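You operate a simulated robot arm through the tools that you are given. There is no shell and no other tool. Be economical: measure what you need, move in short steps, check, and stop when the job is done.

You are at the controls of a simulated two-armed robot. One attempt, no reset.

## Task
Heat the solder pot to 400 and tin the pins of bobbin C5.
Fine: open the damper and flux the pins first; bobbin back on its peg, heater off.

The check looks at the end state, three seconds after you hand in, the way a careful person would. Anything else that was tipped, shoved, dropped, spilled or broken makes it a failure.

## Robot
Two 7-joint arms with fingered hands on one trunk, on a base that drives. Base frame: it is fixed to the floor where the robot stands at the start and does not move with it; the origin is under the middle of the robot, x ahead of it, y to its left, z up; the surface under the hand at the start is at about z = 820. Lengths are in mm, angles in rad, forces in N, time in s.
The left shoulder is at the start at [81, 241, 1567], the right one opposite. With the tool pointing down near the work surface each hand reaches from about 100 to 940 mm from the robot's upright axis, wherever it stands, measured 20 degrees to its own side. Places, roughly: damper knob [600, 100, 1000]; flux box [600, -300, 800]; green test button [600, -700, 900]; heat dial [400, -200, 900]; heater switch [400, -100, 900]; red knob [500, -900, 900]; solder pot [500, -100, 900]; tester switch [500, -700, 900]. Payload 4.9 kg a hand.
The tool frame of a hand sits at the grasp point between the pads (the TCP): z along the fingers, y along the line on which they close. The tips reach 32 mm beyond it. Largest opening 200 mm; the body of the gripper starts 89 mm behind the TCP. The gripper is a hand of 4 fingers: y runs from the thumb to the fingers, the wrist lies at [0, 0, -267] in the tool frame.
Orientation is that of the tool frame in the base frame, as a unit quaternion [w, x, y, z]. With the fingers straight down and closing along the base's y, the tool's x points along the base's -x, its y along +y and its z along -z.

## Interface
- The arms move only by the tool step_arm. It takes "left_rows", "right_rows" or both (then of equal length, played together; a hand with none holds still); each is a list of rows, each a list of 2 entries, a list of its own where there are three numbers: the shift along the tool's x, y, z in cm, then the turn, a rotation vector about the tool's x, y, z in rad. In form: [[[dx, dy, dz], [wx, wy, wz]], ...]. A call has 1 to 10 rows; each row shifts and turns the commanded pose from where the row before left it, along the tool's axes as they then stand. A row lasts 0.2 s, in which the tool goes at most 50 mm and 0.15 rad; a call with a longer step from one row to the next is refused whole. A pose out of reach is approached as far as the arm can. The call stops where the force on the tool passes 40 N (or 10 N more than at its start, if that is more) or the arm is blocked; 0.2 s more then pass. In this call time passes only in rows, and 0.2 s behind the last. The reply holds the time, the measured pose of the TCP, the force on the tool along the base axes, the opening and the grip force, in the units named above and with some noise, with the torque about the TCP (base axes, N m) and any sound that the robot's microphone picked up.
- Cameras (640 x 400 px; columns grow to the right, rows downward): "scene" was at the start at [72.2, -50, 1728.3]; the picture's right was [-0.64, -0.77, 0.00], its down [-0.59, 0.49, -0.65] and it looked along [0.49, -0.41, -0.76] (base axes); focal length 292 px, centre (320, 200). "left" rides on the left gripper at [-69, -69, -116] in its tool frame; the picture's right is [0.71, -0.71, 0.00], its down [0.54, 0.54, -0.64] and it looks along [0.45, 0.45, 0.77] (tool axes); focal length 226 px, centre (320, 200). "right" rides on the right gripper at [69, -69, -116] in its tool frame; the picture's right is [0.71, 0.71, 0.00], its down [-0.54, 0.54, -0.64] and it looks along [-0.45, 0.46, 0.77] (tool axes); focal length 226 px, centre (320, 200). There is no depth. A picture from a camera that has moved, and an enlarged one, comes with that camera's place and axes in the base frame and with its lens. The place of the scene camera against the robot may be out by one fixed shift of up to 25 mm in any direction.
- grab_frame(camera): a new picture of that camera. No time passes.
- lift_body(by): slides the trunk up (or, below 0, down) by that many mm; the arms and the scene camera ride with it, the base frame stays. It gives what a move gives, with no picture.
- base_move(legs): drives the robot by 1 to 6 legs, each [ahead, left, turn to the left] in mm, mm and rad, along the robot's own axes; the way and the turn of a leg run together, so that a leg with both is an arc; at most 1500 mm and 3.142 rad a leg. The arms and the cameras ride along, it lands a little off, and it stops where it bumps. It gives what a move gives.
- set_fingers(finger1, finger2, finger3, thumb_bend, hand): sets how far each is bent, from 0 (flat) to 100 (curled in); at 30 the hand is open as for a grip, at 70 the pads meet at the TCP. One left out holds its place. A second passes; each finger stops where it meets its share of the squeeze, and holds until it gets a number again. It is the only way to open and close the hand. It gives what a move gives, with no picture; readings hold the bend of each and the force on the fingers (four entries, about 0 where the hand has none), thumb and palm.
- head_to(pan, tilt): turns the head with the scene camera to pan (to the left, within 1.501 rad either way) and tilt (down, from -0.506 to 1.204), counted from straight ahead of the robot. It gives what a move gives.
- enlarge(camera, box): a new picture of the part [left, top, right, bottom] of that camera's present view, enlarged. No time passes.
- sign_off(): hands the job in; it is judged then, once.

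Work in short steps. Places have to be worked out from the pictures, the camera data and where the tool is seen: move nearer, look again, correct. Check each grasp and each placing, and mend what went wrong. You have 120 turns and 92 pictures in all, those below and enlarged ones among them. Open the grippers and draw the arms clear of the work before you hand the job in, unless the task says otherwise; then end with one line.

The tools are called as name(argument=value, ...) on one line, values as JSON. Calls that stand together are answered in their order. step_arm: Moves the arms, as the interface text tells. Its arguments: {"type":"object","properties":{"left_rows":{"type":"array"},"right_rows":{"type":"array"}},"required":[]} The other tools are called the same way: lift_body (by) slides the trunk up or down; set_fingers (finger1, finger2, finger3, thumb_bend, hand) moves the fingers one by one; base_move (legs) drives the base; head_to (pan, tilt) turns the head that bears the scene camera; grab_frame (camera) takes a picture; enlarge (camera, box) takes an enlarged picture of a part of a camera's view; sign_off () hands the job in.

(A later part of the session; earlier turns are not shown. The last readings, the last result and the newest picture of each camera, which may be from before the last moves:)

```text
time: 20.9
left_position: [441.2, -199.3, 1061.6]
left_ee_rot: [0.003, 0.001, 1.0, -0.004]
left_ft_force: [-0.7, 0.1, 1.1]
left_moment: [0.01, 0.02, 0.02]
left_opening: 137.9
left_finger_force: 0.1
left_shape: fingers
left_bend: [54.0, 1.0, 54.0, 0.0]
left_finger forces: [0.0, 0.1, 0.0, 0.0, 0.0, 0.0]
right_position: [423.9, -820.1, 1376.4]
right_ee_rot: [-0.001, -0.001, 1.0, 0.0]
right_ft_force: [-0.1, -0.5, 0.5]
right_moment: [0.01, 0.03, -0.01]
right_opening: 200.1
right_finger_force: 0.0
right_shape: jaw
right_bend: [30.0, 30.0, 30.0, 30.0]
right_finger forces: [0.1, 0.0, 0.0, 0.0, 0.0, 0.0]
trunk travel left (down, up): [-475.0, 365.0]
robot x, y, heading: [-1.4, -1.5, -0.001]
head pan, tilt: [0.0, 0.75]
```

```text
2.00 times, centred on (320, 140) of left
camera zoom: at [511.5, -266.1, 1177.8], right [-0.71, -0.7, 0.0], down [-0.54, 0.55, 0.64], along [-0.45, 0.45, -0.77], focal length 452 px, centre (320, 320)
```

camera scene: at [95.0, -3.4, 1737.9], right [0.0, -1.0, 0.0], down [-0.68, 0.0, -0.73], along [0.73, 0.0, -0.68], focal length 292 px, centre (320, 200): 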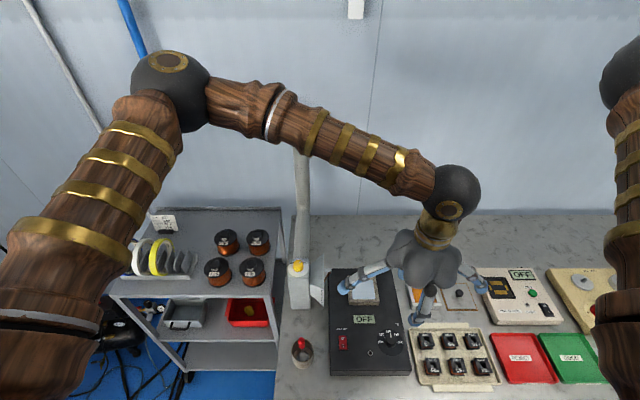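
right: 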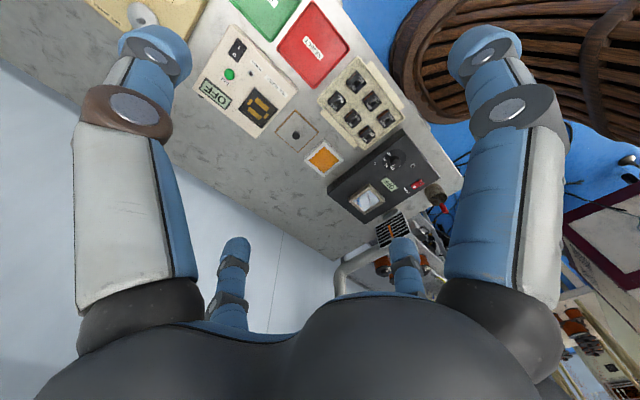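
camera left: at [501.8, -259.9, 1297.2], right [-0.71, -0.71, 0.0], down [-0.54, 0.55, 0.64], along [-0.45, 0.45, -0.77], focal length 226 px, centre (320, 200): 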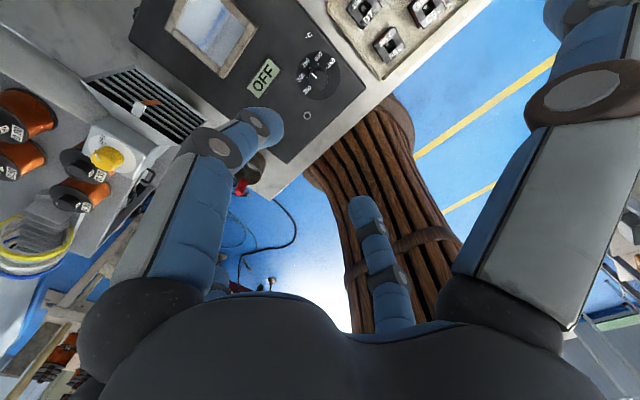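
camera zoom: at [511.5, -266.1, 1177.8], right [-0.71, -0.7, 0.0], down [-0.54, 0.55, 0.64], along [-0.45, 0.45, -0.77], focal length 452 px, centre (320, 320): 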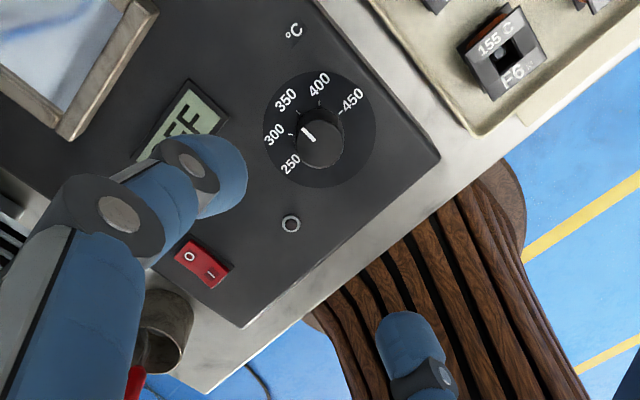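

Dial top ≈ [444, -201, 897]; the scene camera reads about 16 mm short in x. I pre-turn the hand back 45° while lowering over the dial.

step_arm(left_rows=[[[-0.28, -0.17, 1.5], [0, 0, 0]], [[0, 0, 1.5], [0, 0, -0.131]], [[0, 0, 1.5], [0, 0, -0.131]], [[0, 0, 1.5], [0, 0, -0.131]], [[0, 0, 1.5], [0, 0, -0.131]], [[0, 0, 1.5], [0, 0, -0.131]], [[0, 0, 1.5], [0, 0, -0.131]]])

enlarge(camera="left", box=[220, 60, 420, 260])

enlarge(camera="scene", box=[320, 270, 460, 390])

```text
time: 22.5
left_position: [443.9, -201.4, 955.5]
left_ee_rot: [0.001, -0.383, 0.924, -0.005]
left_ft_force: [0.3, 0.7, -0.3]
left_moment: [0.0, 0.02, 0.04]
left_opening: 137.8
left_finger_force: 0.2
left_shape: fingers
left_bend: [54.0, 1.0, 54.0, 0.0]
left_finger forces: [0.0, 0.1, 0.0, 0.0, 0.1, 0.0]
right_position: [424.4, -819.9, 1377.8]
right_ee_rot: [-0.001, 0.0, 1.0, 0.0]
right_ft_force: [-0.2, 0.3, 0.7]
right_moment: [0.02, -0.03, 0.01]
right_opening: 199.9
right_finger_force: 0.1
right_shape: jaw
right_bend: [30.0, 30.0, 30.0, 30.0]
right_finger forces: [0.1, 0.0, 0.0, 0.0, 0.0, 0.1]
trunk travel left (down, up): [-475.0, 365.0]
robot x, y, heading: [-0.4, 0.3, -0.004]
head pan, tilt: [0.0, 0.75]
```

```text
2.00 times, centred on (320, 160) of left
camera zoom: at [543.2, -199.8, 1070.5], right [0.0, -1.0, 0.01], down [-0.77, 0.01, 0.64], along [-0.64, -0.01, -0.77], focal length 452 px, centre (320, 280)
```

zoom: 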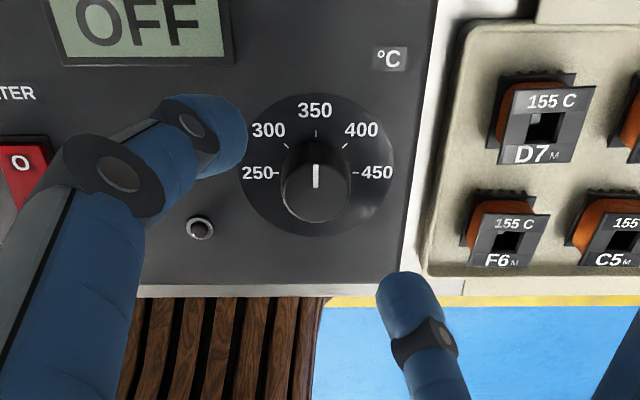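

```text
3.33 times, centred on (390, 330) of scene
camera zoom: at [96.2, -0.7, 1737.8], right [0.0, -1.0, 0.0], down [-0.68, 0.0, -0.73], along [0.73, 0.0, -0.68], focal length 974 px, centre (87, -233)
```

zoom: 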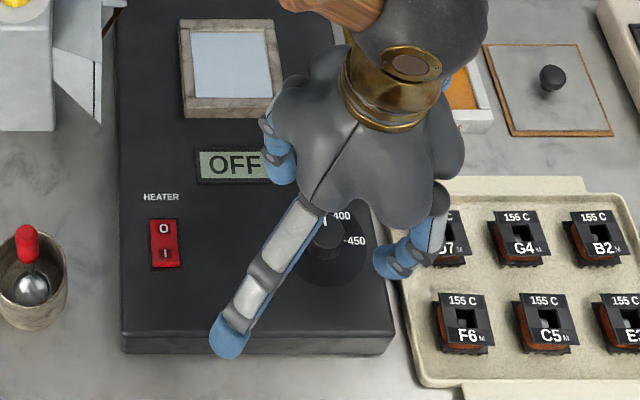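

set_fingers(hand="left", finger1=59, finger3=59)

step_arm(left_rows=[[[-0.2, -0.07, 1.0], [0, 0, 0]], [[0, 0, 1.0], [0, 0, 0]], [[0, 0, 0.8], [0, 0, 0]]])

set_fingers(hand="left", finger1=68, finger3=68)

enlarge(camera="left", box=[220, 60, 420, 260])

```text
time: 23.5
left_position: [444.2, -200.4, 955.2]
left_ee_rot: [0.001, -0.38, 0.925, -0.005]
left_ft_force: [0.2, -0.8, -0.7]
left_moment: [0.02, 0.0, 0.01]
left_opening: 133.9
left_finger_force: 0.1
left_shape: fingers
left_bend: [59.0, 1.0, 59.0, 0.0]
left_finger forces: [0.0, 0.0, 0.1, 0.0, 0.0, 0.0]
right_position: [423.3, -819.3, 1377.3]
right_ee_rot: [0.0, 0.0, 1.0, 0.0]
right_ft_force: [1.0, 0.4, -0.1]
right_moment: [-0.01, -0.01, 0.0]
right_opening: 199.8
right_finger_force: 0.0
right_shape: jaw
right_bend: [30.0, 30.0, 30.0, 30.0]
right_finger forces: [0.0, 0.0, 0.0, 0.1, 0.0, 0.0]
trunk travel left (down, up): [-475.0, 365.0]
robot x, y, heading: [1.3, 0.5, -0.001]
head pan, tilt: [0.0, 0.75]
```

```text
time: 24.3
left_position: [447.2, -199.8, 927.6]
left_ee_rot: [0.0, -0.381, 0.925, -0.004]
left_ft_force: [-1.2, 0.5, 0.1]
left_moment: [-0.02, -0.01, 0.03]
left_opening: 133.7
left_finger_force: 0.1
left_shape: fingers
left_bend: [59.0, 1.0, 59.0, 0.0]
left_finger forces: [0.0, 0.0, 0.0, 0.1, 0.1, 0.0]
right_position: [423.6, -819.2, 1377.4]
right_ee_rot: [0.0, 0.0, 1.0, 0.0]
right_ft_force: [-0.9, 0.6, 0.9]
right_moment: [0.0, -0.02, 0.0]
right_opening: 200.0
right_finger_force: 0.0
right_shape: jaw
right_bend: [30.0, 30.0, 30.0, 30.0]
right_finger forces: [0.0, 0.0, 0.0, 0.1, 0.0, 0.0]
trunk travel left (down, up): [-475.0, 365.0]
robot x, y, heading: [1.2, -0.2, 0.0]
head pan, tilt: [0.0, 0.75]
```

```text
time: 25.3
left_position: [446.3, -201.3, 927.5]
left_ee_rot: [0.0, -0.381, 0.925, -0.005]
left_ft_force: [-2.5, -2.9, 5.5]
left_moment: [-0.14, 0.12, -0.03]
left_opening: 129.0
left_finger_force: 3.4
left_shape: fingers
left_bend: [68.0, 1.0, 66.0, 0.0]
left_finger forces: [1.0, 0.1, 5.9, 0.0, 0.0, 0.0]
right_position: [422.4, -820.6, 1377.7]
right_ee_rot: [0.0, 0.0, 1.0, 0.001]
right_ft_force: [-0.6, -0.1, 0.8]
right_moment: [-0.01, -0.01, 0.01]
right_opening: 200.0
right_finger_force: 0.2
right_shape: jaw
right_bend: [30.0, 30.0, 30.0, 30.0]
right_finger forces: [0.0, 0.0, 0.0, 0.0, 0.0, 0.0]
trunk travel left (down, up): [-475.0, 365.0]
robot x, y, heading: [-0.6, 1.7, 0.001]
head pan, tilt: [0.0, 0.75]
```

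```text
2.00 times, centred on (320, 160) of left
camera zoom: at [544.3, -199.1, 1043.5], right [0.0, -1.0, 0.01], down [-0.77, 0.01, 0.64], along [-0.64, 0.0, -0.77], focal length 452 px, centre (320, 280)
```

zoom: 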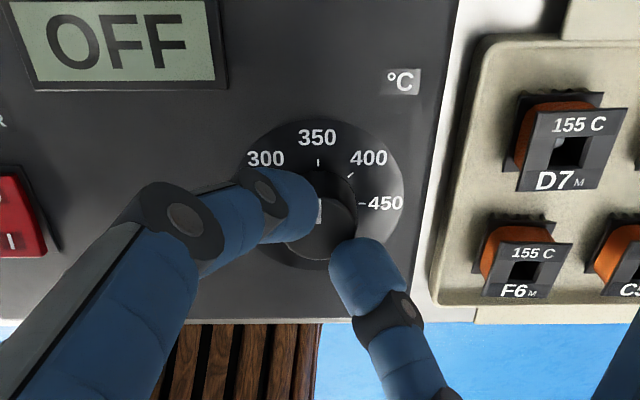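

set_fingers(hand="left", finger1=76, finger3=76)

step_arm(left_rows=[[[0, 0, 0], [0, 0, 0.131]], [[0, 0, 0], [0, 0, 0.131]], [[0, 0, 0], [0, 0, 0.131]], [[0, 0, 0], [0, 0, 0.131]], [[0, 0, 0], [0, 0, 0.131]], [[0, 0, 0], [0, 0, 0.131]]])

enlarge(camera="left", box=[260, 80, 380, 200])

```text
time: 26.3
left_position: [444.8, -199.2, 926.7]
left_ee_rot: [0.0, -0.381, 0.925, -0.005]
left_ft_force: [-2.7, -3.6, 6.8]
left_moment: [-0.24, 0.19, 0.04]
left_opening: 128.8
left_finger_force: 14.5
left_shape: fingers
left_bend: [68.0, 1.0, 67.0, 0.0]
left_finger forces: [7.0, 0.0, 22.1, 0.0, 0.0, 0.0]
right_position: [422.8, -819.8, 1377.6]
right_ee_rot: [-0.001, 0.001, 1.0, 0.0]
right_ft_force: [-0.2, -0.2, 0.0]
right_moment: [-0.02, 0.0, 0.01]
right_opening: 200.0
right_finger_force: 0.1
right_shape: jaw
right_bend: [30.0, 30.0, 30.0, 30.0]
right_finger forces: [0.0, 0.0, 0.0, 0.0, 0.1, 0.0]
trunk travel left (down, up): [-475.0, 365.0]
robot x, y, heading: [-0.7, -1.5, 0.002]
head pan, tilt: [0.0, 0.75]
```

```text
time: 27.7
left_position: [445.0, -199.9, 928.1]
left_ee_rot: [0.002, 0.003, 1.0, -0.003]
left_ft_force: [-8.8, -0.7, 3.5]
left_moment: [-0.04, 0.32, 0.0]
left_opening: 127.1
left_finger_force: 6.1
left_shape: fingers
left_bend: [73.0, 1.0, 67.0, 0.0]
left_finger forces: [0.0, 0.0, 12.8, 0.0, 0.1, 0.0]
right_position: [424.2, -818.9, 1377.8]
right_ee_rot: [0.0, 0.0, 1.0, 0.002]
right_ft_force: [-0.1, 0.2, 0.5]
right_moment: [0.0, 0.0, -0.03]
right_opening: 200.1
right_finger_force: 0.1
right_shape: jaw
right_bend: [30.0, 30.0, 30.0, 30.0]
right_finger forces: [0.0, 0.0, 0.0, 0.0, 0.1, 0.0]
trunk travel left (down, up): [-475.0, 365.0]
robot x, y, heading: [2.1, -3.6, 0.003]
head pan, tilt: [0.0, 0.75]
```

```text
3.33 times, centred on (320, 140) of left
camera zoom: at [514.6, -267.4, 1044.1], right [-0.71, -0.7, 0.0], down [-0.54, 0.55, 0.64], along [-0.45, 0.45, -0.77], focal length 754 px, centre (320, 400)
```

zoom: 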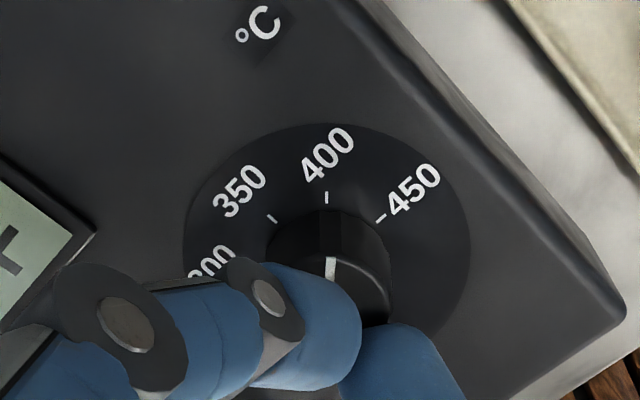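

The pointer seems close to 400; finger 1 slipped at the end. I release and look from above.

set_fingers(hand="left", finger1=56, finger3=56)

step_arm(left_rows=[[[0, 0, -4], [0, 0, 0]], [[0, 0, -4], [0, 0, 0]], [[0, 0, -2], [0, 0, 0]]])

enlarge(camera="left", box=[260, 70, 380, 190])

```text
time: 28.7
left_position: [446.9, -199.3, 928.2]
left_ee_rot: [0.002, 0.002, 1.0, -0.004]
left_ft_force: [-0.5, -0.3, -0.3]
left_moment: [0.02, 0.02, -0.02]
left_opening: 136.2
left_finger_force: 0.1
left_shape: fingers
left_bend: [56.0, 1.0, 56.0, 0.0]
left_finger forces: [0.0, 0.1, 0.0, 0.0, 0.1, 0.0]
right_position: [423.2, -818.7, 1376.6]
right_ee_rot: [0.0, 0.0, 1.0, 0.0]
right_ft_force: [-0.6, -0.2, 0.2]
right_moment: [-0.01, 0.03, 0.0]
right_opening: 199.9
right_finger_force: 0.1
right_shape: jaw
right_bend: [30.0, 30.0, 30.0, 30.0]
right_finger forces: [0.0, 0.0, 0.0, 0.0, 0.0, 0.0]
trunk travel left (down, up): [-475.0, 365.0]
robot x, y, heading: [0.1, 0.7, -0.001]
head pan, tilt: [0.0, 0.75]
```

```text
time: 29.5
left_position: [444.5, -199.0, 1027.6]
left_ee_rot: [0.002, 0.002, 1.0, -0.004]
left_ft_force: [0.2, 0.1, -0.7]
left_moment: [0.01, 0.0, 0.0]
left_opening: 136.3
left_finger_force: 0.2
left_shape: fingers
left_bend: [56.0, 1.0, 56.0, 0.0]
left_finger forces: [0.0, 0.0, 0.0, 0.1, 0.0, 0.1]
right_position: [424.3, -820.0, 1375.9]
right_ee_rot: [0.0, -0.001, 1.0, 0.001]
right_ft_force: [0.2, -0.4, -0.2]
right_moment: [0.02, 0.02, 0.03]
right_opening: 199.8
right_finger_force: 0.1
right_shape: jaw
right_bend: [30.0, 30.0, 30.0, 30.0]
right_finger forces: [0.1, 0.0, 0.0, 0.1, 0.0, 0.0]
trunk travel left (down, up): [-475.0, 365.0]
robot x, y, heading: [-0.8, -1.5, -0.003]
head pan, tilt: [0.0, 0.75]
```

```text
3.33 times, centred on (320, 130) of left
camera zoom: at [515.9, -265.9, 1144.5], right [-0.71, -0.7, 0.0], down [-0.54, 0.55, 0.64], along [-0.45, 0.45, -0.77], focal length 754 px, centre (320, 433)
```

zoom: 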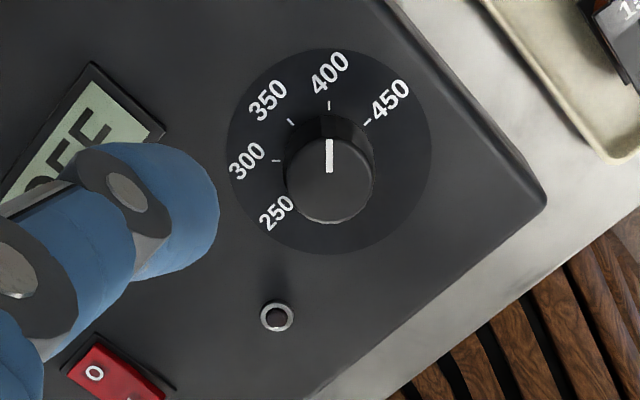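

The dial sits on 400. Next the heater switch, "I" half near [431, -67, 880]: I use one finger (finger 1) as a poker with the hand turned 45°.

set_fingers(hand="left", finger1=66, finger3=0)

step_arm(left_rows=[[[0.83, 4.05, 0], [0, 0, 0]], [[0.83, 4.05, 0], [0, 0, 0]], [[0.83, 4.05, 0], [0, 0, 0]], [[0, 0, 0], [0, 0, -0.131]], [[0, 0, 0], [0, 0, -0.131]], [[0, 0, 0], [0, 0, -0.131]], [[0, 0, 1], [0, 0, -0.131]], [[0, 0, 1.5], [0, 0, -0.131]], [[0, 0, 1.5], [0, 0, -0.131]]])

enlarge(camera="left", box=[200, 50, 440, 200])

enlarge(camera="scene", box=[280, 270, 420, 390])

```text
time: 30.5
left_position: [445.9, -197.9, 1027.8]
left_ee_rot: [0.001, 0.002, 1.0, -0.005]
left_ft_force: [0.0, -0.2, -0.4]
left_moment: [-0.01, 0.01, -0.02]
left_opening: 129.9
left_finger_force: 0.0
left_shape: fingers
left_bend: [66.0, 1.0, 1.0, 0.0]
left_finger forces: [0.0, 0.1, 0.0, 0.0, 0.1, 0.1]
right_position: [422.3, -819.2, 1377.1]
right_ee_rot: [0.0, 0.0, 1.0, 0.0]
right_ft_force: [0.6, 0.4, 1.6]
right_moment: [0.01, -0.03, -0.03]
right_opening: 199.9
right_finger_force: 0.0
right_shape: jaw
right_bend: [30.0, 30.0, 30.0, 30.0]
right_finger forces: [0.1, 0.1, 0.0, 0.1, 0.0, 0.0]
trunk travel left (down, up): [-475.0, 365.0]
robot x, y, heading: [-0.1, 2.1, 0.004]
head pan, tilt: [0.0, 0.75]
```

```text
time: 32.5
left_position: [422.6, -78.7, 986.7]
left_ee_rot: [0.0, -0.382, 0.924, -0.005]
left_ft_force: [0.6, 0.5, 0.3]
left_moment: [0.0, -0.01, -0.02]
left_opening: 130.2
left_finger_force: 0.0
left_shape: fingers
left_bend: [66.0, 1.0, 1.0, 0.0]
left_finger forces: [0.1, 0.0, 0.0, 0.0, 0.0, 0.0]
right_position: [424.2, -818.3, 1377.4]
right_ee_rot: [-0.001, 0.0, 1.0, 0.0]
right_ft_force: [0.5, -0.3, 0.6]
right_moment: [0.0, -0.01, -0.03]
right_opening: 199.9
right_finger_force: 0.1
right_shape: jaw
right_bend: [30.0, 30.0, 30.0, 30.0]
right_finger forces: [0.1, 0.0, 0.1, 0.0, 0.0, 0.0]
trunk travel left (down, up): [-475.0, 365.0]
robot x, y, heading: [-0.9, -1.4, -0.0]
head pan, tilt: [0.0, 0.75]
```

```text
2.67 times, centred on (320, 125) of left
camera zoom: at [521.0, -76.9, 1102.2], right [0.0, -1.0, 0.01], down [-0.77, 0.01, 0.64], along [-0.64, -0.01, -0.77], focal length 603 px, centre (320, 400)
```

zoom: 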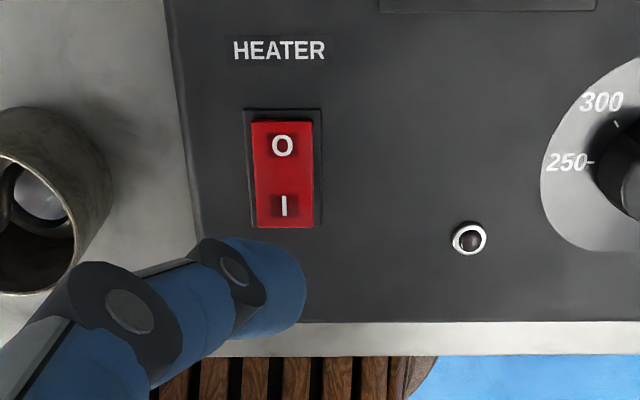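

```text
3.33 times, centred on (350, 330) of scene
camera zoom: at [96.0, -0.1, 1737.8], right [0.0, -1.0, 0.0], down [-0.68, 0.0, -0.73], along [0.73, 0.0, -0.68], focal length 974 px, centre (220, -233)
```

zoom: 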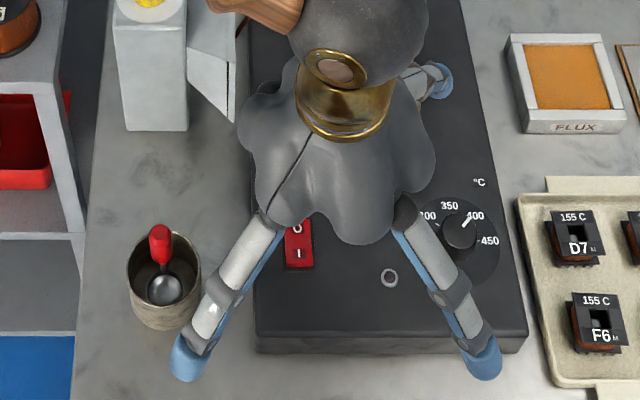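

The fingertip is over the "I". I press down gently in small steps.

step_arm(left_rows=[[[0, 0, 2], [0, 0, 0]], [[0, 0, 2], [0, 0, 0]], [[0, 0, 0.7], [0, 0, 0]], [[0, 0, 0.4], [0, 0, 0]], [[0, 0, 0.3], [0, 0, 0]]])

enlarge(camera="scene", box=[280, 270, 420, 390])

```text
time: 33.7
left_position: [422.4, -79.6, 931.3]
left_ee_rot: [0.0, -0.381, 0.924, -0.004]
left_ft_force: [0.0, -0.2, 0.0]
left_moment: [-0.02, 0.03, 0.0]
left_opening: 129.8
left_finger_force: 0.1
left_shape: fingers
left_bend: [66.0, 1.0, 1.0, 0.0]
left_finger forces: [0.1, 0.1, 0.0, 0.0, 0.0, 0.0]
right_position: [422.9, -819.8, 1377.8]
right_ee_rot: [0.0, 0.0, 1.0, 0.0]
right_ft_force: [0.1, 0.4, -0.5]
right_moment: [0.02, -0.01, -0.02]
right_opening: 200.1
right_finger_force: 0.1
right_shape: jaw
right_bend: [30.0, 30.0, 30.0, 30.0]
right_finger forces: [0.0, 0.0, 0.0, 0.0, 0.0, 0.0]
trunk travel left (down, up): [-475.0, 365.0]
robot x, y, heading: [-0.2, 1.5, 0.002]
head pan, tilt: [0.0, 0.75]
```

```text
3.33 times, centred on (350, 330) of scene
camera zoom: at [96.0, -0.5, 1737.8], right [0.0, -1.0, 0.0], down [-0.68, 0.0, -0.73], along [0.73, 0.0, -0.68], focal length 974 px, centre (220, -233)
```

zoom: 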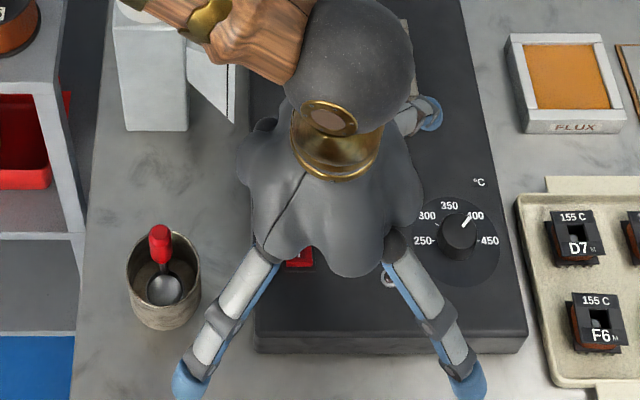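

No contact yet; continue in 3 mm steps.

step_arm(left_rows=[[[0, 0, 0.3], [0, 0, 0]], [[0, 0, 0.3], [0, 0, 0]]])

step_arm(left_rows=[[[0, 0, 0.3], [0, 0, 0]], [[0, 0, 0.3], [0, 0, 0]]])

enlarge(camera="left", box=[200, 50, 440, 200])

```text
time: 34.3
left_position: [422.8, -78.2, 926.5]
left_ee_rot: [0.0, -0.381, 0.925, -0.006]
left_ft_force: [-0.1, 0.2, 0.3]
left_moment: [-0.02, -0.03, 0.0]
left_opening: 130.1
left_finger_force: 0.0
left_shape: fingers
left_bend: [66.0, 1.0, 1.0, 0.0]
left_finger forces: [0.0, 0.1, 0.1, 0.0, 0.1, 0.0]
right_position: [422.8, -819.6, 1377.0]
right_ee_rot: [0.0, 0.0, 1.0, -0.001]
right_ft_force: [0.2, 0.3, 0.0]
right_moment: [0.0, 0.0, -0.02]
right_opening: 199.9
right_finger_force: 0.1
right_shape: jaw
right_bend: [30.0, 30.0, 30.0, 30.0]
right_finger forces: [0.0, 0.0, 0.1, 0.1, 0.0, 0.0]
trunk travel left (down, up): [-475.0, 365.0]
robot x, y, heading: [1.6, 0.5, -0.004]
head pan, tilt: [0.0, 0.75]
```

```text
time: 34.9
left_position: [422.8, -77.6, 920.1]
left_ee_rot: [-0.001, -0.38, 0.925, -0.005]
left_ft_force: [-0.3, -0.6, 0.7]
left_moment: [-0.01, -0.01, 0.02]
left_opening: 130.3
left_finger_force: 0.1
left_shape: fingers
left_bend: [66.0, 1.0, 1.0, 0.0]
left_finger forces: [0.1, 0.0, 0.0, 0.1, 0.0, 0.0]
right_position: [423.3, -819.6, 1377.2]
right_ee_rot: [0.0, -0.001, 1.0, 0.001]
right_ft_force: [0.6, 0.8, -0.9]
right_moment: [0.0, 0.04, 0.01]
right_opening: 199.8
right_finger_force: 0.1
right_shape: jaw
right_bend: [30.0, 30.0, 30.0, 30.0]
right_finger forces: [0.0, 0.0, 0.0, 0.0, 0.0, 0.0]
trunk travel left (down, up): [-475.0, 365.0]
robot x, y, heading: [-0.3, -3.3, 0.004]
head pan, tilt: [0.0, 0.75]
```

```text
2.67 times, centred on (320, 125) of left
camera zoom: at [521.0, -77.5, 1036.6], right [0.0, -1.0, 0.01], down [-0.77, 0.01, 0.64], along [-0.64, 0.0, -0.77], focal length 603 px, centre (320, 400)
```

zoom: 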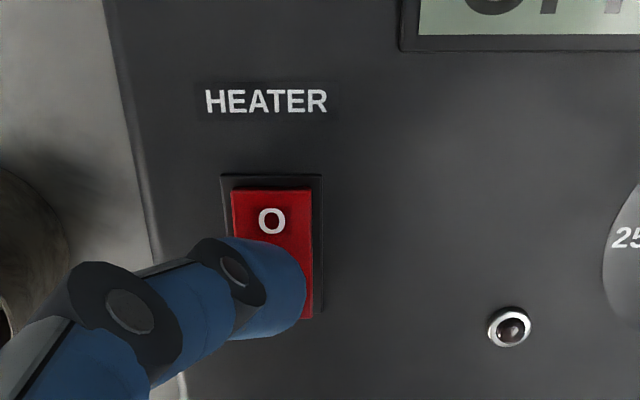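

step_arm(left_rows=[[[0, 0, 0.3], [0, 0, 0]], [[0, 0, 0.3], [0, 0, 0]]])

step_arm(left_rows=[[[0, 0, 0.2], [0, 0, 0]], [[0, 0, 0.2], [0, 0, 0]]])

```text
time: 35.5
left_position: [421.7, -78.1, 914.3]
left_ee_rot: [0.0, -0.381, 0.925, -0.005]
left_ft_force: [0.1, 0.8, 5.3]
left_moment: [0.11, -0.1, 0.0]
left_opening: 129.6
left_finger_force: 3.3
left_shape: fingers
left_bend: [67.0, 1.0, 1.0, 0.0]
left_finger forces: [5.9, 0.0, 0.0, 0.1, 0.1, 0.0]
right_position: [423.4, -819.8, 1378.0]
right_ee_rot: [0.0, 0.001, 1.0, 0.0]
right_ft_force: [-0.3, 0.6, -0.9]
right_moment: [0.0, 0.01, 0.03]
right_opening: 200.3
right_finger_force: 0.1
right_shape: jaw
right_bend: [30.0, 30.0, 30.0, 30.0]
right_finger forces: [0.0, 0.0, 0.0, 0.1, 0.0, 0.1]
trunk travel left (down, up): [-475.0, 365.0]
robot x, y, heading: [-0.1, -1.6, -0.004]
head pan, tilt: [0.0, 0.75]
```

```text
time: 36.1
left_position: [421.4, -77.6, 912.7]
left_ee_rot: [0.0, -0.381, 0.925, -0.005]
left_ft_force: [0.4, 0.9, 13.1]
left_moment: [0.09, -0.16, 0.0]
left_opening: 129.2
left_finger_force: 6.3
left_shape: fingers
left_bend: [68.0, 1.0, 1.0, 0.0]
left_finger forces: [12.8, 0.0, 0.1, 0.0, 0.1, 0.0]
right_position: [423.1, -818.2, 1378.8]
right_ee_rot: [0.001, 0.001, 1.0, 0.0]
right_ft_force: [0.0, -0.7, 0.0]
right_moment: [0.02, 0.0, 0.0]
right_opening: 199.8
right_finger_force: 0.1
right_shape: jaw
right_bend: [30.0, 30.0, 30.0, 30.0]
right_finger forces: [0.0, 0.1, 0.0, 0.1, 0.0, 0.1]
trunk travel left (down, up): [-475.0, 365.0]
robot x, y, heading: [-0.2, -0.4, 0.001]
head pan, tilt: [0.0, 0.75]
```

step_arm(left_rows=[[[0, 0, 0.2], [0, 0, 0]], [[0, 0, 0.2], [0, 0, 0]]])

enlarge(camera="left", box=[200, 0, 440, 150])

```text
time: 36.7
left_position: [422.7, -78.1, 906.1]
left_ee_rot: [0.001, -0.381, 0.925, -0.006]
left_ft_force: [0.4, 0.0, 12.1]
left_moment: [0.05, -0.05, -0.01]
left_opening: 127.8
left_finger_force: 5.7
left_shape: fingers
left_bend: [74.0, 1.0, 1.0, 0.0]
left_finger forces: [11.8, 0.0, 0.0, 0.1, 0.0, 0.1]
right_position: [422.5, -819.3, 1376.4]
right_ee_rot: [0.0, 0.0, 1.0, 0.001]
right_ft_force: [-0.7, -0.1, 0.1]
right_moment: [-0.01, 0.03, -0.02]
right_opening: 199.9
right_finger_force: 0.0
right_shape: jaw
right_bend: [30.0, 30.0, 30.0, 30.0]
right_finger forces: [0.1, 0.0, 0.1, 0.0, 0.1, 0.0]
trunk travel left (down, up): [-475.0, 365.0]
robot x, y, heading: [4.1, -1.4, -0.002]
head pan, tilt: [0.0, 0.75]
```

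```text
2.67 times, centred on (320, 75) of left
camera zoom: at [520.2, -76.9, 1023.3], right [0.0, -1.0, 0.01], down [-0.77, 0.01, 0.64], along [-0.64, 0.0, -0.77], focal length 603 px, centre (320, 533)
```

zoom: 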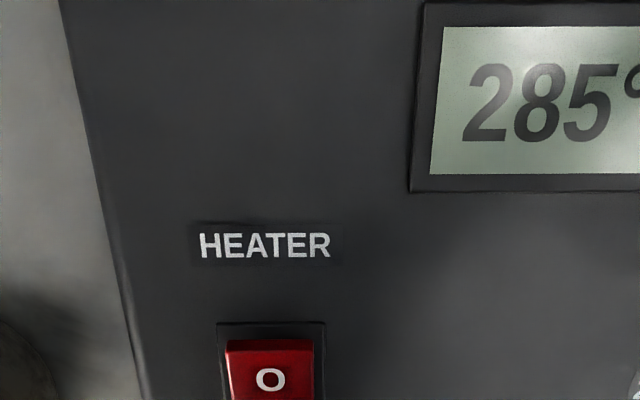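

The heater is on (285 °C and rising). I withdraw the left hand up and to the left.

step_arm(left_rows=[[[0, 0, -4], [0, 0, 0]], [[0, 0, -4.5], [0, 0, 0]], [[0, 0, -4.5], [0, 0, 0]], [[0, 0, -4.5], [0, 0, 0]], [[0, 0, -4.5], [0, 0, 0]], [[-2.9, 2.9, -2.5], [0, 0, 0]], [[-2.9, 2.9, 0], [0, 0, 0]], [[-2.9, 2.9, 0], [0, 0, 0]], [[0, 4, 0], [0, 0, 0]], [[0, 4, 0], [0, 0, 0]]])

head_to(pan=-0.6, tilt=0.95)

grab_frame(camera="scene")

```text
time: 38.9
left_position: [373.8, 101.7, 1148.6]
left_ee_rot: [-0.001, -0.381, 0.924, -0.003]
left_ft_force: [-0.1, 0.5, 0.5]
left_moment: [0.0, 0.01, 0.0]
left_opening: 129.7
left_finger_force: 0.0
left_shape: fingers
left_bend: [66.0, 1.0, 1.0, 0.0]
left_finger forces: [0.0, 0.0, 0.1, 0.1, 0.0, 0.1]
left hand out of reach, approached as far as the arm can: row 10
right_position: [421.9, -818.2, 1378.3]
right_ee_rot: [0.0, 0.0, 1.0, -0.001]
right_ft_force: [-0.6, 0.6, 1.0]
right_moment: [-0.05, 0.0, 0.03]
right_opening: 199.6
right_finger_force: 0.2
right_shape: jaw
right_bend: [30.0, 30.0, 30.0, 30.0]
right_finger forces: [0.0, 0.1, 0.0, 0.1, 0.0, 0.0]
trunk travel left (down, up): [-475.0, 365.0]
robot x, y, heading: [-0.4, 0.2, -0.004]
head pan, tilt: [0.0, 0.75]
```

```text
time: 39.9
left_position: [374.7, 100.5, 1149.1]
left_ee_rot: [-0.001, -0.381, 0.924, -0.003]
left_ft_force: [-0.8, -0.7, 0.1]
left_moment: [0.02, -0.02, -0.02]
left_opening: 129.7
left_finger_force: 0.0
left_shape: fingers
left_bend: [66.0, 1.0, 1.0, 0.0]
left_finger forces: [0.1, 0.0, 0.0, 0.0, 0.1, 0.0]
right_position: [424.2, -820.2, 1376.9]
right_ee_rot: [0.0, 0.0, 1.0, 0.001]
right_ft_force: [0.8, -0.3, 0.7]
right_moment: [-0.01, -0.01, -0.01]
right_opening: 199.8
right_finger_force: 0.1
right_shape: jaw
right_bend: [30.0, 30.0, 30.0, 30.0]
right_finger forces: [0.1, 0.0, 0.0, 0.0, 0.0, 0.1]
trunk travel left (down, up): [-475.0, 365.0]
robot x, y, heading: [3.9, 0.3, -0.001]
head pan, tilt: [-0.6, 0.949]
```

```text
47 pictures are left
camera scene: at [73.1, -42.0, 1722.3], right [-0.56, -0.83, 0.0], down [-0.67, 0.46, -0.58], along [0.48, -0.33, -0.81], focal length 292 px, centre (320, 200)
```

scene: 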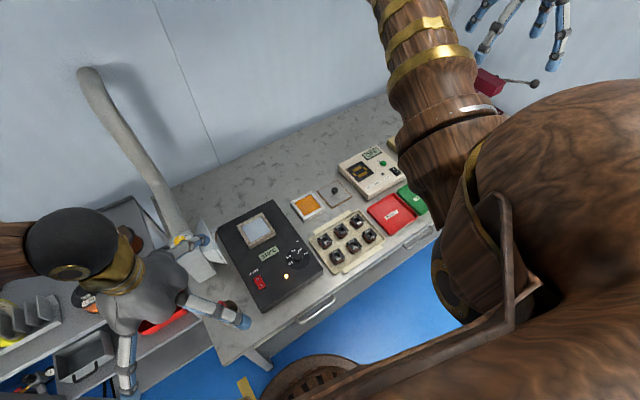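

Left hand is clear. Now I set the right hand's pair (fingers 1 and 3) and bring it above the bobbin pallet.

set_fingers(hand="right", finger1=55, finger2=0, finger3=55, thumb_bend=0)

step_arm(right_rows=[[[0.33, 4.3, 2.2], [0, 0, 0]], [[0.33, 4.3, 2.2], [0, 0, 0]], [[0.33, 4.3, 2.2], [0, 0, 0]], [[0.33, 4.3, 2.2], [0, 0, 0]], [[0.33, 4.3, 2.2], [0, 0, 0]], [[0.33, 4.3, 2.2], [0, 0, 0]], [[0.33, 4.3, 2.2], [0, 0, 0]], [[0.33, 4.3, 2.2], [0, 0, 0]], [[0.33, 4.3, 2.2], [0, 0, 0]], [[0.33, 4.3, 2.2], [0, 0, 0]]])

grab_frame(camera="right")

enlarge(camera="scene", box=[210, 180, 410, 310])

```text
time: 40.9
left_position: [375.1, 99.8, 1148.6]
left_ee_rot: [0.0, -0.381, 0.924, -0.004]
left_ft_force: [0.4, 0.1, 0.2]
left_moment: [-0.02, -0.01, 0.0]
left_opening: 129.7
left_finger_force: 0.1
left_shape: fingers
left_bend: [66.0, 1.0, 1.0, 0.0]
left_finger forces: [0.0, 0.0, 0.1, 0.0, 0.0, 0.1]
right_position: [422.5, -818.7, 1377.7]
right_ee_rot: [-0.001, 0.0, 1.0, -0.001]
right_ft_force: [-0.6, -0.3, 0.6]
right_moment: [-0.01, 0.0, -0.03]
right_opening: 137.2
right_finger_force: 0.0
right_shape: fingers
right_bend: [55.0, 1.0, 55.0, 0.0]
right_finger forces: [0.1, 0.0, 0.0, 0.0, 0.1, 0.1]
trunk travel left (down, up): [-475.0, 365.0]
robot x, y, heading: [-0.7, 1.2, 0.002]
head pan, tilt: [-0.6, 0.949]
```

```text
time: 43.1
left_position: [374.8, 101.9, 1147.4]
left_ee_rot: [-0.001, -0.381, 0.925, -0.004]
left_ft_force: [-0.1, 0.3, -0.7]
left_moment: [-0.04, -0.03, 0.01]
left_opening: 129.5
left_finger_force: 0.2
left_shape: fingers
left_bend: [66.0, 1.0, 1.0, 0.0]
left_finger forces: [0.1, 0.0, 0.1, 0.0, 0.0, 0.1]
right_position: [387.3, -383.4, 1159.7]
right_ee_rot: [0.0, 0.0, 1.0, -0.002]
right_ft_force: [-0.1, 0.6, -0.1]
right_moment: [0.01, -0.01, 0.03]
right_opening: 137.1
right_finger_force: 0.0
right_shape: fingers
right_bend: [55.0, 1.0, 55.0, 0.0]
right_finger forces: [0.1, 0.0, 0.0, 0.0, 0.1, 0.0]
trunk travel left (down, up): [-475.0, 365.0]
robot x, y, heading: [0.4, 2.3, -0.002]
head pan, tilt: [-0.6, 0.949]
```

```text
46 pictures are left
camera right: at [316.9, -453.0, 1275.7], right [-0.71, 0.71, 0.0], down [0.54, 0.54, 0.64], along [0.45, 0.45, -0.77], focal length 226 px, centre (320, 200)
```

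right: 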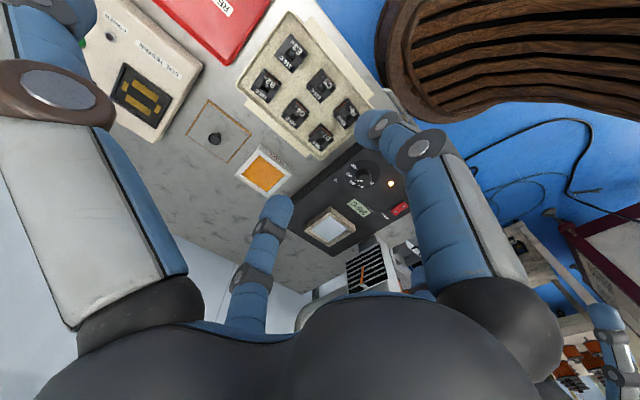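

```text
3.08 times, centred on (310, 245) of scene
camera zoom: at [71.8, -38.2, 1722.5], right [-0.57, -0.82, 0.0], down [-0.67, 0.46, -0.58], along [0.48, -0.33, -0.81], focal length 899 px, centre (351, 62)
```

zoom: 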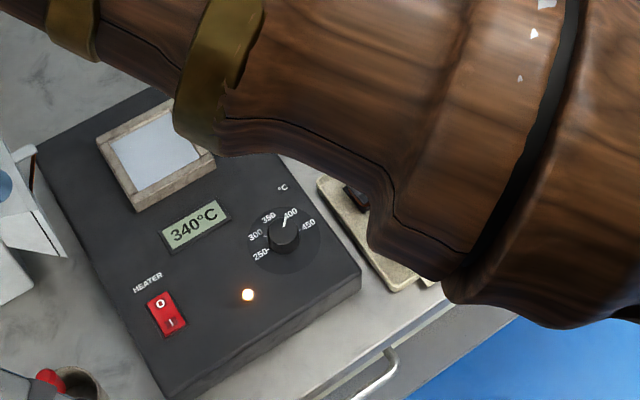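

enlarge(camera="right", box=[240, 20, 390, 170])

```text
2.67 times, centred on (315, 95) of right
camera zoom: at [316.9, -453.0, 1275.7], right [-0.71, 0.71, 0.0], down [0.54, 0.54, 0.64], along [0.45, 0.45, -0.77], focal length 603 px, centre (333, 480)
```

zoom: 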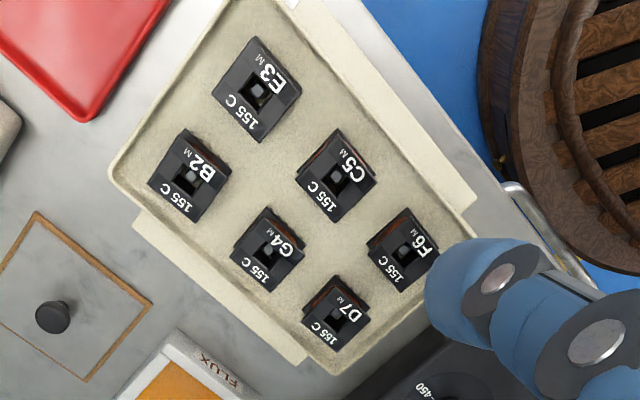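

C5 is straight below the hand, near [382, -384]. I lower 150 mm and look again.

step_arm(right_rows=[[[0.5, 0, 4], [0, 0, 0]], [[0, 0, 4], [0, 0, 0]], [[0, 0, 4], [0, 0, 0]], [[0, 0, 3], [0, 0, 0]]])

enlarge(camera="right", box=[200, 20, 440, 220])

```text
time: 44.1
left_position: [374.7, 100.4, 1149.3]
left_ee_rot: [-0.002, -0.381, 0.925, -0.004]
left_ft_force: [0.1, 0.5, -0.1]
left_moment: [0.06, 0.01, -0.01]
left_opening: 129.6
left_finger_force: 0.0
left_shape: fingers
left_bend: [66.0, 1.0, 1.0, 0.0]
left_finger forces: [0.0, 0.0, 0.0, 0.0, 0.1, 0.1]
right_position: [384.9, -390.6, 1006.5]
right_ee_rot: [-0.001, 0.0, 1.0, 0.0]
right_ft_force: [0.2, -0.4, 0.2]
right_moment: [0.0, -0.01, 0.02]
right_opening: 137.2
right_finger_force: 0.0
right_shape: fingers
right_bend: [55.0, 1.0, 55.0, 0.0]
right_finger forces: [0.0, 0.1, 0.0, 0.0, 0.0, 0.0]
trunk travel left (down, up): [-475.0, 365.0]
robot x, y, heading: [0.8, -3.0, -0.001]
head pan, tilt: [-0.6, 0.949]
```

```text
2.00 times, centred on (320, 120) of right
camera zoom: at [314.9, -458.6, 1122.6], right [-0.71, 0.71, 0.0], down [0.54, 0.54, 0.64], along [0.45, 0.46, -0.77], focal length 452 px, centre (320, 360)
```

zoom: 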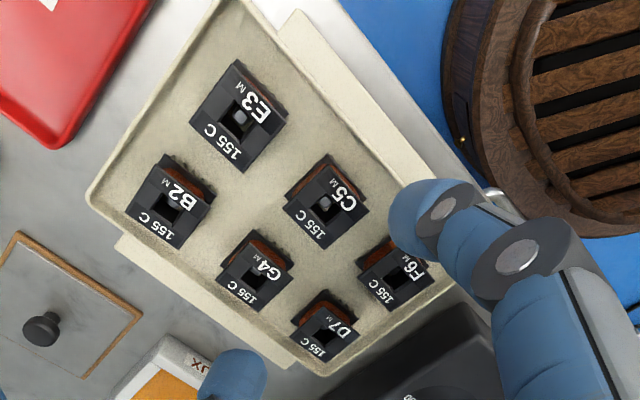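

C5's top is at about [381, -385.5, 868], 34 mm square. I narrow the pair to clear G4, centre and go down.

set_fingers(hand="right", finger1=58, finger3=58)

step_arm(right_rows=[[[0.4, 0.5, 2.5], [0, 0, 0]], [[0, 0, 2.5], [0, 0, 0]], [[0, 0, 1.5], [0, 0, 0]]])

enlarge(camera="right", box=[220, 60, 420, 260])

```text
time: 45.1
left_position: [374.7, 99.6, 1148.6]
left_ee_rot: [-0.001, -0.38, 0.925, -0.003]
left_ft_force: [-0.2, 0.0, 0.2]
left_moment: [-0.01, 0.02, 0.01]
left_opening: 129.5
left_finger_force: 0.0
left_shape: fingers
left_bend: [66.0, 1.0, 1.0, 0.0]
left_finger forces: [0.0, 0.0, 0.1, 0.0, 0.0, 0.0]
right_position: [384.4, -389.9, 1006.8]
right_ee_rot: [0.0, -0.001, 1.0, 0.0]
right_ft_force: [-0.9, -0.8, -0.4]
right_moment: [0.01, -0.02, -0.02]
right_opening: 135.7
right_finger_force: 0.1
right_shape: fingers
right_bend: [57.0, 1.0, 57.0, 0.0]
right_finger forces: [0.0, 0.0, 0.0, 0.0, 0.0, 0.1]
trunk travel left (down, up): [-475.0, 365.0]
robot x, y, heading: [0.8, -1.1, 0.004]
head pan, tilt: [-0.6, 0.949]
```

```text
time: 45.9
left_position: [374.4, 99.5, 1148.7]
left_ee_rot: [-0.001, -0.382, 0.924, -0.003]
left_ft_force: [0.3, -1.3, 0.2]
left_moment: [-0.04, 0.04, 0.01]
left_opening: 129.8
left_finger_force: 0.1
left_shape: fingers
left_bend: [66.0, 1.0, 1.0, 0.0]
left_finger forces: [0.1, 0.0, 0.0, 0.1, 0.0, 0.1]
right_position: [381.0, -384.2, 941.4]
right_ee_rot: [-0.001, 0.0, 1.0, 0.0]
right_ft_force: [0.8, 0.2, 0.7]
right_moment: [0.01, 0.0, -0.03]
right_opening: 135.6
right_finger_force: 0.1
right_shape: fingers
right_bend: [57.0, 1.0, 57.0, 0.0]
right_finger forces: [0.0, 0.0, 0.0, 0.0, 0.0, 0.0]
trunk travel left (down, up): [-475.0, 365.0]
robot x, y, heading: [-2.4, 3.4, 0.002]
head pan, tilt: [-0.6, 0.949]
```

```text
2.00 times, centred on (320, 160) of right
camera zoom: at [311.2, -453.4, 1057.4], right [-0.71, 0.71, 0.0], down [0.54, 0.54, 0.64], along [0.45, 0.46, -0.77], focal length 452 px, centre (320, 280)
```

zoom: 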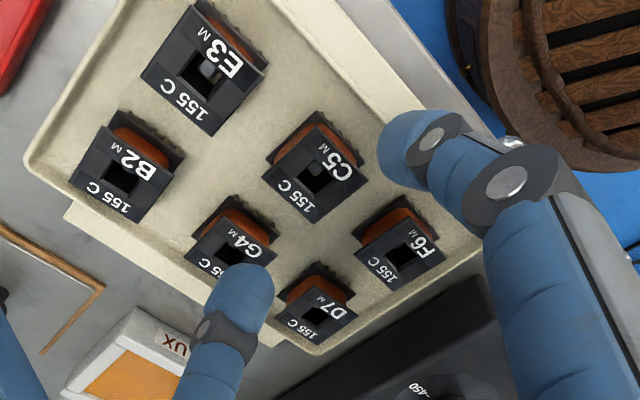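

Centred within 2 mm. I lower to grasp height and close.

step_arm(right_rows=[[[0, -0.1, 1.5], [0, 0, 0]], [[0, 0, 1.2], [0, 0, 0]], [[0, 0, 1.0], [0, 0, 0]]])

enlarge(camera="right", box=[220, 60, 420, 260])

```text
time: 46.7
left_position: [374.0, 99.5, 1148.4]
left_ee_rot: [-0.001, -0.381, 0.925, -0.003]
left_ft_force: [-0.2, 0.7, -0.5]
left_moment: [0.01, -0.01, 0.0]
left_opening: 130.1
left_finger_force: 0.2
left_shape: fingers
left_bend: [66.0, 1.0, 1.0, 0.0]
left_finger forces: [0.0, 0.0, 0.1, 0.1, 0.0, 0.0]
right_position: [381.8, -385.6, 905.0]
right_ee_rot: [0.0, 0.0, 1.0, 0.0]
right_ft_force: [-0.5, 1.1, -0.1]
right_moment: [-0.01, 0.0, 0.0]
right_opening: 135.6
right_finger_force: 0.1
right_shape: fingers
right_bend: [57.0, 1.0, 57.0, 0.0]
right_finger forces: [0.0, 0.0, 0.0, 0.1, 0.0, 0.0]
trunk travel left (down, up): [-475.0, 365.0]
robot x, y, heading: [2.5, 2.6, 0.002]
head pan, tilt: [-0.6, 0.949]
```

```text
2.00 times, centred on (320, 160) of right
camera zoom: at [311.4, -454.1, 1021.5], right [-0.71, 0.71, 0.0], down [0.54, 0.54, 0.64], along [0.45, 0.45, -0.77], focal length 452 px, centre (320, 280)
```

zoom: 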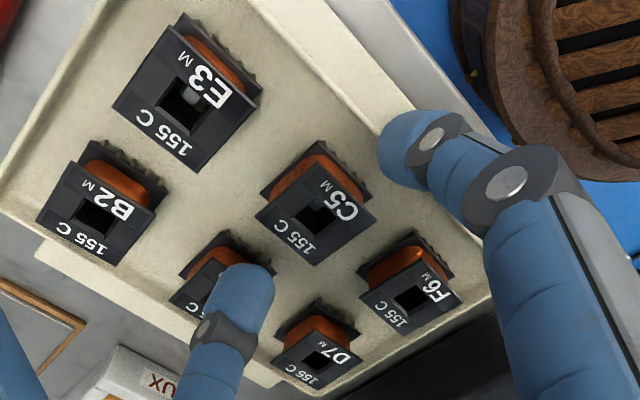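

step_arm(right_rows=[[[-0.1, -0.18, 0.2], [0, 0, 0]]])

set_fingers(hand="right", finger1=66, finger3=66)

enlarge(camera="right", box=[220, 60, 420, 260])

```text
time: 47.1
left_position: [374.4, 99.6, 1147.8]
left_ee_rot: [0.0, -0.381, 0.925, -0.003]
left_ft_force: [0.2, 0.0, 0.4]
left_moment: [-0.03, 0.0, -0.03]
left_opening: 129.9
left_finger_force: 0.1
left_shape: fingers
left_bend: [66.0, 1.0, 1.0, 0.0]
left_finger forces: [0.0, 0.0, 0.1, 0.0, 0.1, 0.0]
right_position: [381.8, -387.1, 903.3]
right_ee_rot: [-0.001, 0.0, 1.0, 0.0]
right_ft_force: [0.6, 0.0, 0.7]
right_moment: [-0.01, 0.03, 0.02]
right_opening: 135.7
right_finger_force: 0.0
right_shape: fingers
right_bend: [57.0, 1.0, 57.0, 0.0]
right_finger forces: [0.0, 0.0, 0.1, 0.0, 0.0, 0.2]
trunk travel left (down, up): [-475.0, 365.0]
robot x, y, heading: [-1.1, 0.7, 0.004]
head pan, tilt: [-0.6, 0.949]
```

```text
time: 48.1
left_position: [374.9, 100.9, 1148.8]
left_ee_rot: [-0.001, -0.38, 0.925, -0.003]
left_ft_force: [0.2, 0.1, -0.9]
left_moment: [0.01, 0.0, 0.02]
left_opening: 129.7
left_finger_force: 0.1
left_shape: fingers
left_bend: [66.0, 1.0, 1.0, 0.0]
left_finger forces: [0.1, 0.1, 0.1, 0.0, 0.1, 0.0]
right_position: [381.4, -386.2, 904.1]
right_ee_rot: [0.0, 0.0, 1.0, 0.0]
right_ft_force: [-1.0, 0.2, -0.5]
right_moment: [-0.03, 0.03, 0.0]
right_opening: 130.1
right_finger_force: 0.1
right_shape: fingers
right_bend: [66.0, 1.0, 66.0, 0.0]
right_finger forces: [0.0, 0.1, 0.0, 0.0, 0.0, 0.0]
trunk travel left (down, up): [-475.0, 365.0]
robot x, y, heading: [4.0, -2.3, -0.001]
head pan, tilt: [-0.6, 0.949]
```

```text
2.00 times, centred on (320, 160) of right
camera zoom: at [311.9, -456.0, 1019.6], right [-0.71, 0.71, 0.0], down [0.54, 0.54, 0.64], along [0.45, 0.46, -0.77], focal length 452 px, centre (320, 280)
```

zoom: 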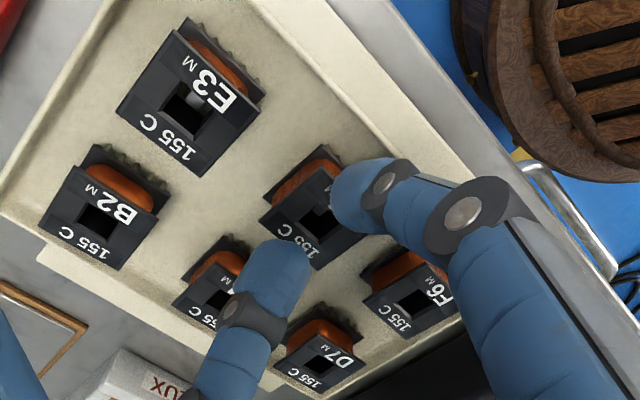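

The fingers met nothing: they are just above the bobbin's top. I reopen, go 14 mm lower and close again.

set_fingers(hand="right", finger1=57, finger3=57)

step_arm(right_rows=[[[0, 0, 0.5], [0, 0, 0]], [[0, 0, 0.5], [0, 0, 0]], [[0, 0, 0.4], [0, 0, 0]]])

set_fingers(hand="right", finger1=64, finger3=64)

enlarge(camera="right", box=[220, 60, 420, 260])

```text
time: 49.1
left_position: [373.8, 101.1, 1148.4]
left_ee_rot: [-0.001, -0.381, 0.925, -0.003]
left_ft_force: [0.6, 0.5, 0.0]
left_moment: [-0.04, 0.01, 0.0]
left_opening: 129.8
left_finger_force: 0.0
left_shape: fingers
left_bend: [66.0, 1.0, 1.0, 0.0]
left_finger forces: [0.0, 0.0, 0.0, 0.0, 0.0, 0.1]
right_position: [381.8, -386.9, 903.1]
right_ee_rot: [0.0, 0.0, 1.0, 0.001]
right_ft_force: [0.1, -0.4, 0.0]
right_moment: [-0.02, 0.02, 0.0]
right_opening: 136.5
right_finger_force: 0.1
right_shape: fingers
right_bend: [56.0, 1.0, 56.0, 0.0]
right_finger forces: [0.1, 0.1, 0.0, 0.0, 0.0, 0.1]
trunk travel left (down, up): [-475.0, 365.0]
robot x, y, heading: [-2.4, 0.5, -0.003]
head pan, tilt: [-0.6, 0.949]
```

```text
time: 49.9
left_position: [373.8, 99.3, 1148.2]
left_ee_rot: [0.0, -0.382, 0.924, -0.003]
left_ft_force: [-0.2, 0.4, -0.1]
left_moment: [-0.01, 0.03, 0.0]
left_opening: 130.1
left_finger_force: 0.0
left_shape: fingers
left_bend: [66.0, 1.0, 1.0, 0.0]
left_finger forces: [0.0, 0.0, 0.0, 0.0, 0.0, 0.0]
right_position: [382.5, -387.3, 889.7]
right_ee_rot: [0.0, 0.0, 1.0, 0.001]
right_ft_force: [0.5, 0.0, 0.7]
right_moment: [-0.03, 0.01, 0.01]
right_opening: 136.1
right_finger_force: 0.0
right_shape: fingers
right_bend: [56.0, 1.0, 56.0, 0.0]
right_finger forces: [0.0, 0.1, 0.0, 0.0, 0.0, 0.0]
trunk travel left (down, up): [-475.0, 365.0]
robot x, y, heading: [-3.4, 0.7, -0.001]
head pan, tilt: [-0.6, 0.949]
```

```text
time: 50.9
left_position: [374.6, 99.8, 1148.7]
left_ee_rot: [-0.001, -0.381, 0.925, -0.003]
left_ft_force: [-0.9, -0.2, -0.6]
left_moment: [-0.02, 0.0, 0.0]
left_opening: 129.8
left_finger_force: 0.0
left_shape: fingers
left_bend: [66.0, 1.0, 1.0, 0.0]
left_finger forces: [0.0, 0.0, 0.0, 0.1, 0.0, 0.1]
right_position: [382.2, -388.4, 888.2]
right_ee_rot: [0.001, 0.0, 1.0, 0.001]
right_ft_force: [1.6, 0.5, 0.8]
right_moment: [-0.03, -0.09, -0.01]
right_opening: 131.0
right_finger_force: 1.4
right_shape: fingers
right_bend: [64.0, 1.0, 63.0, 0.0]
right_finger forces: [0.0, 0.0, 1.9, 0.1, 0.0, 0.1]
trunk travel left (down, up): [-475.0, 365.0]
robot x, y, heading: [-0.9, 1.5, -0.001]
head pan, tilt: [-0.6, 0.949]
```

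```text
2.00 times, centred on (320, 160) of right
camera zoom: at [312.1, -456.8, 1005.1], right [-0.71, 0.71, 0.0], down [0.54, 0.54, 0.64], along [0.45, 0.46, -0.77], focal length 452 px, centre (320, 280)
```

zoom: 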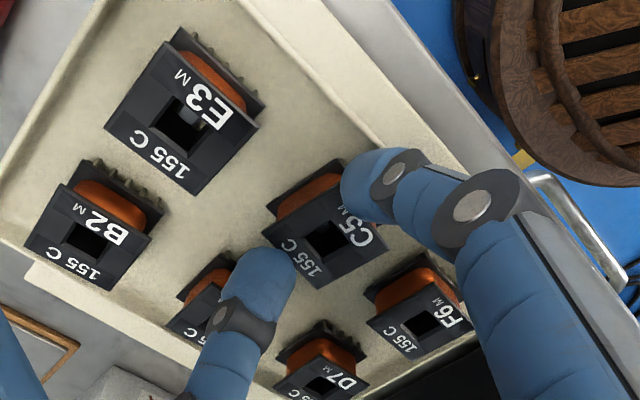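

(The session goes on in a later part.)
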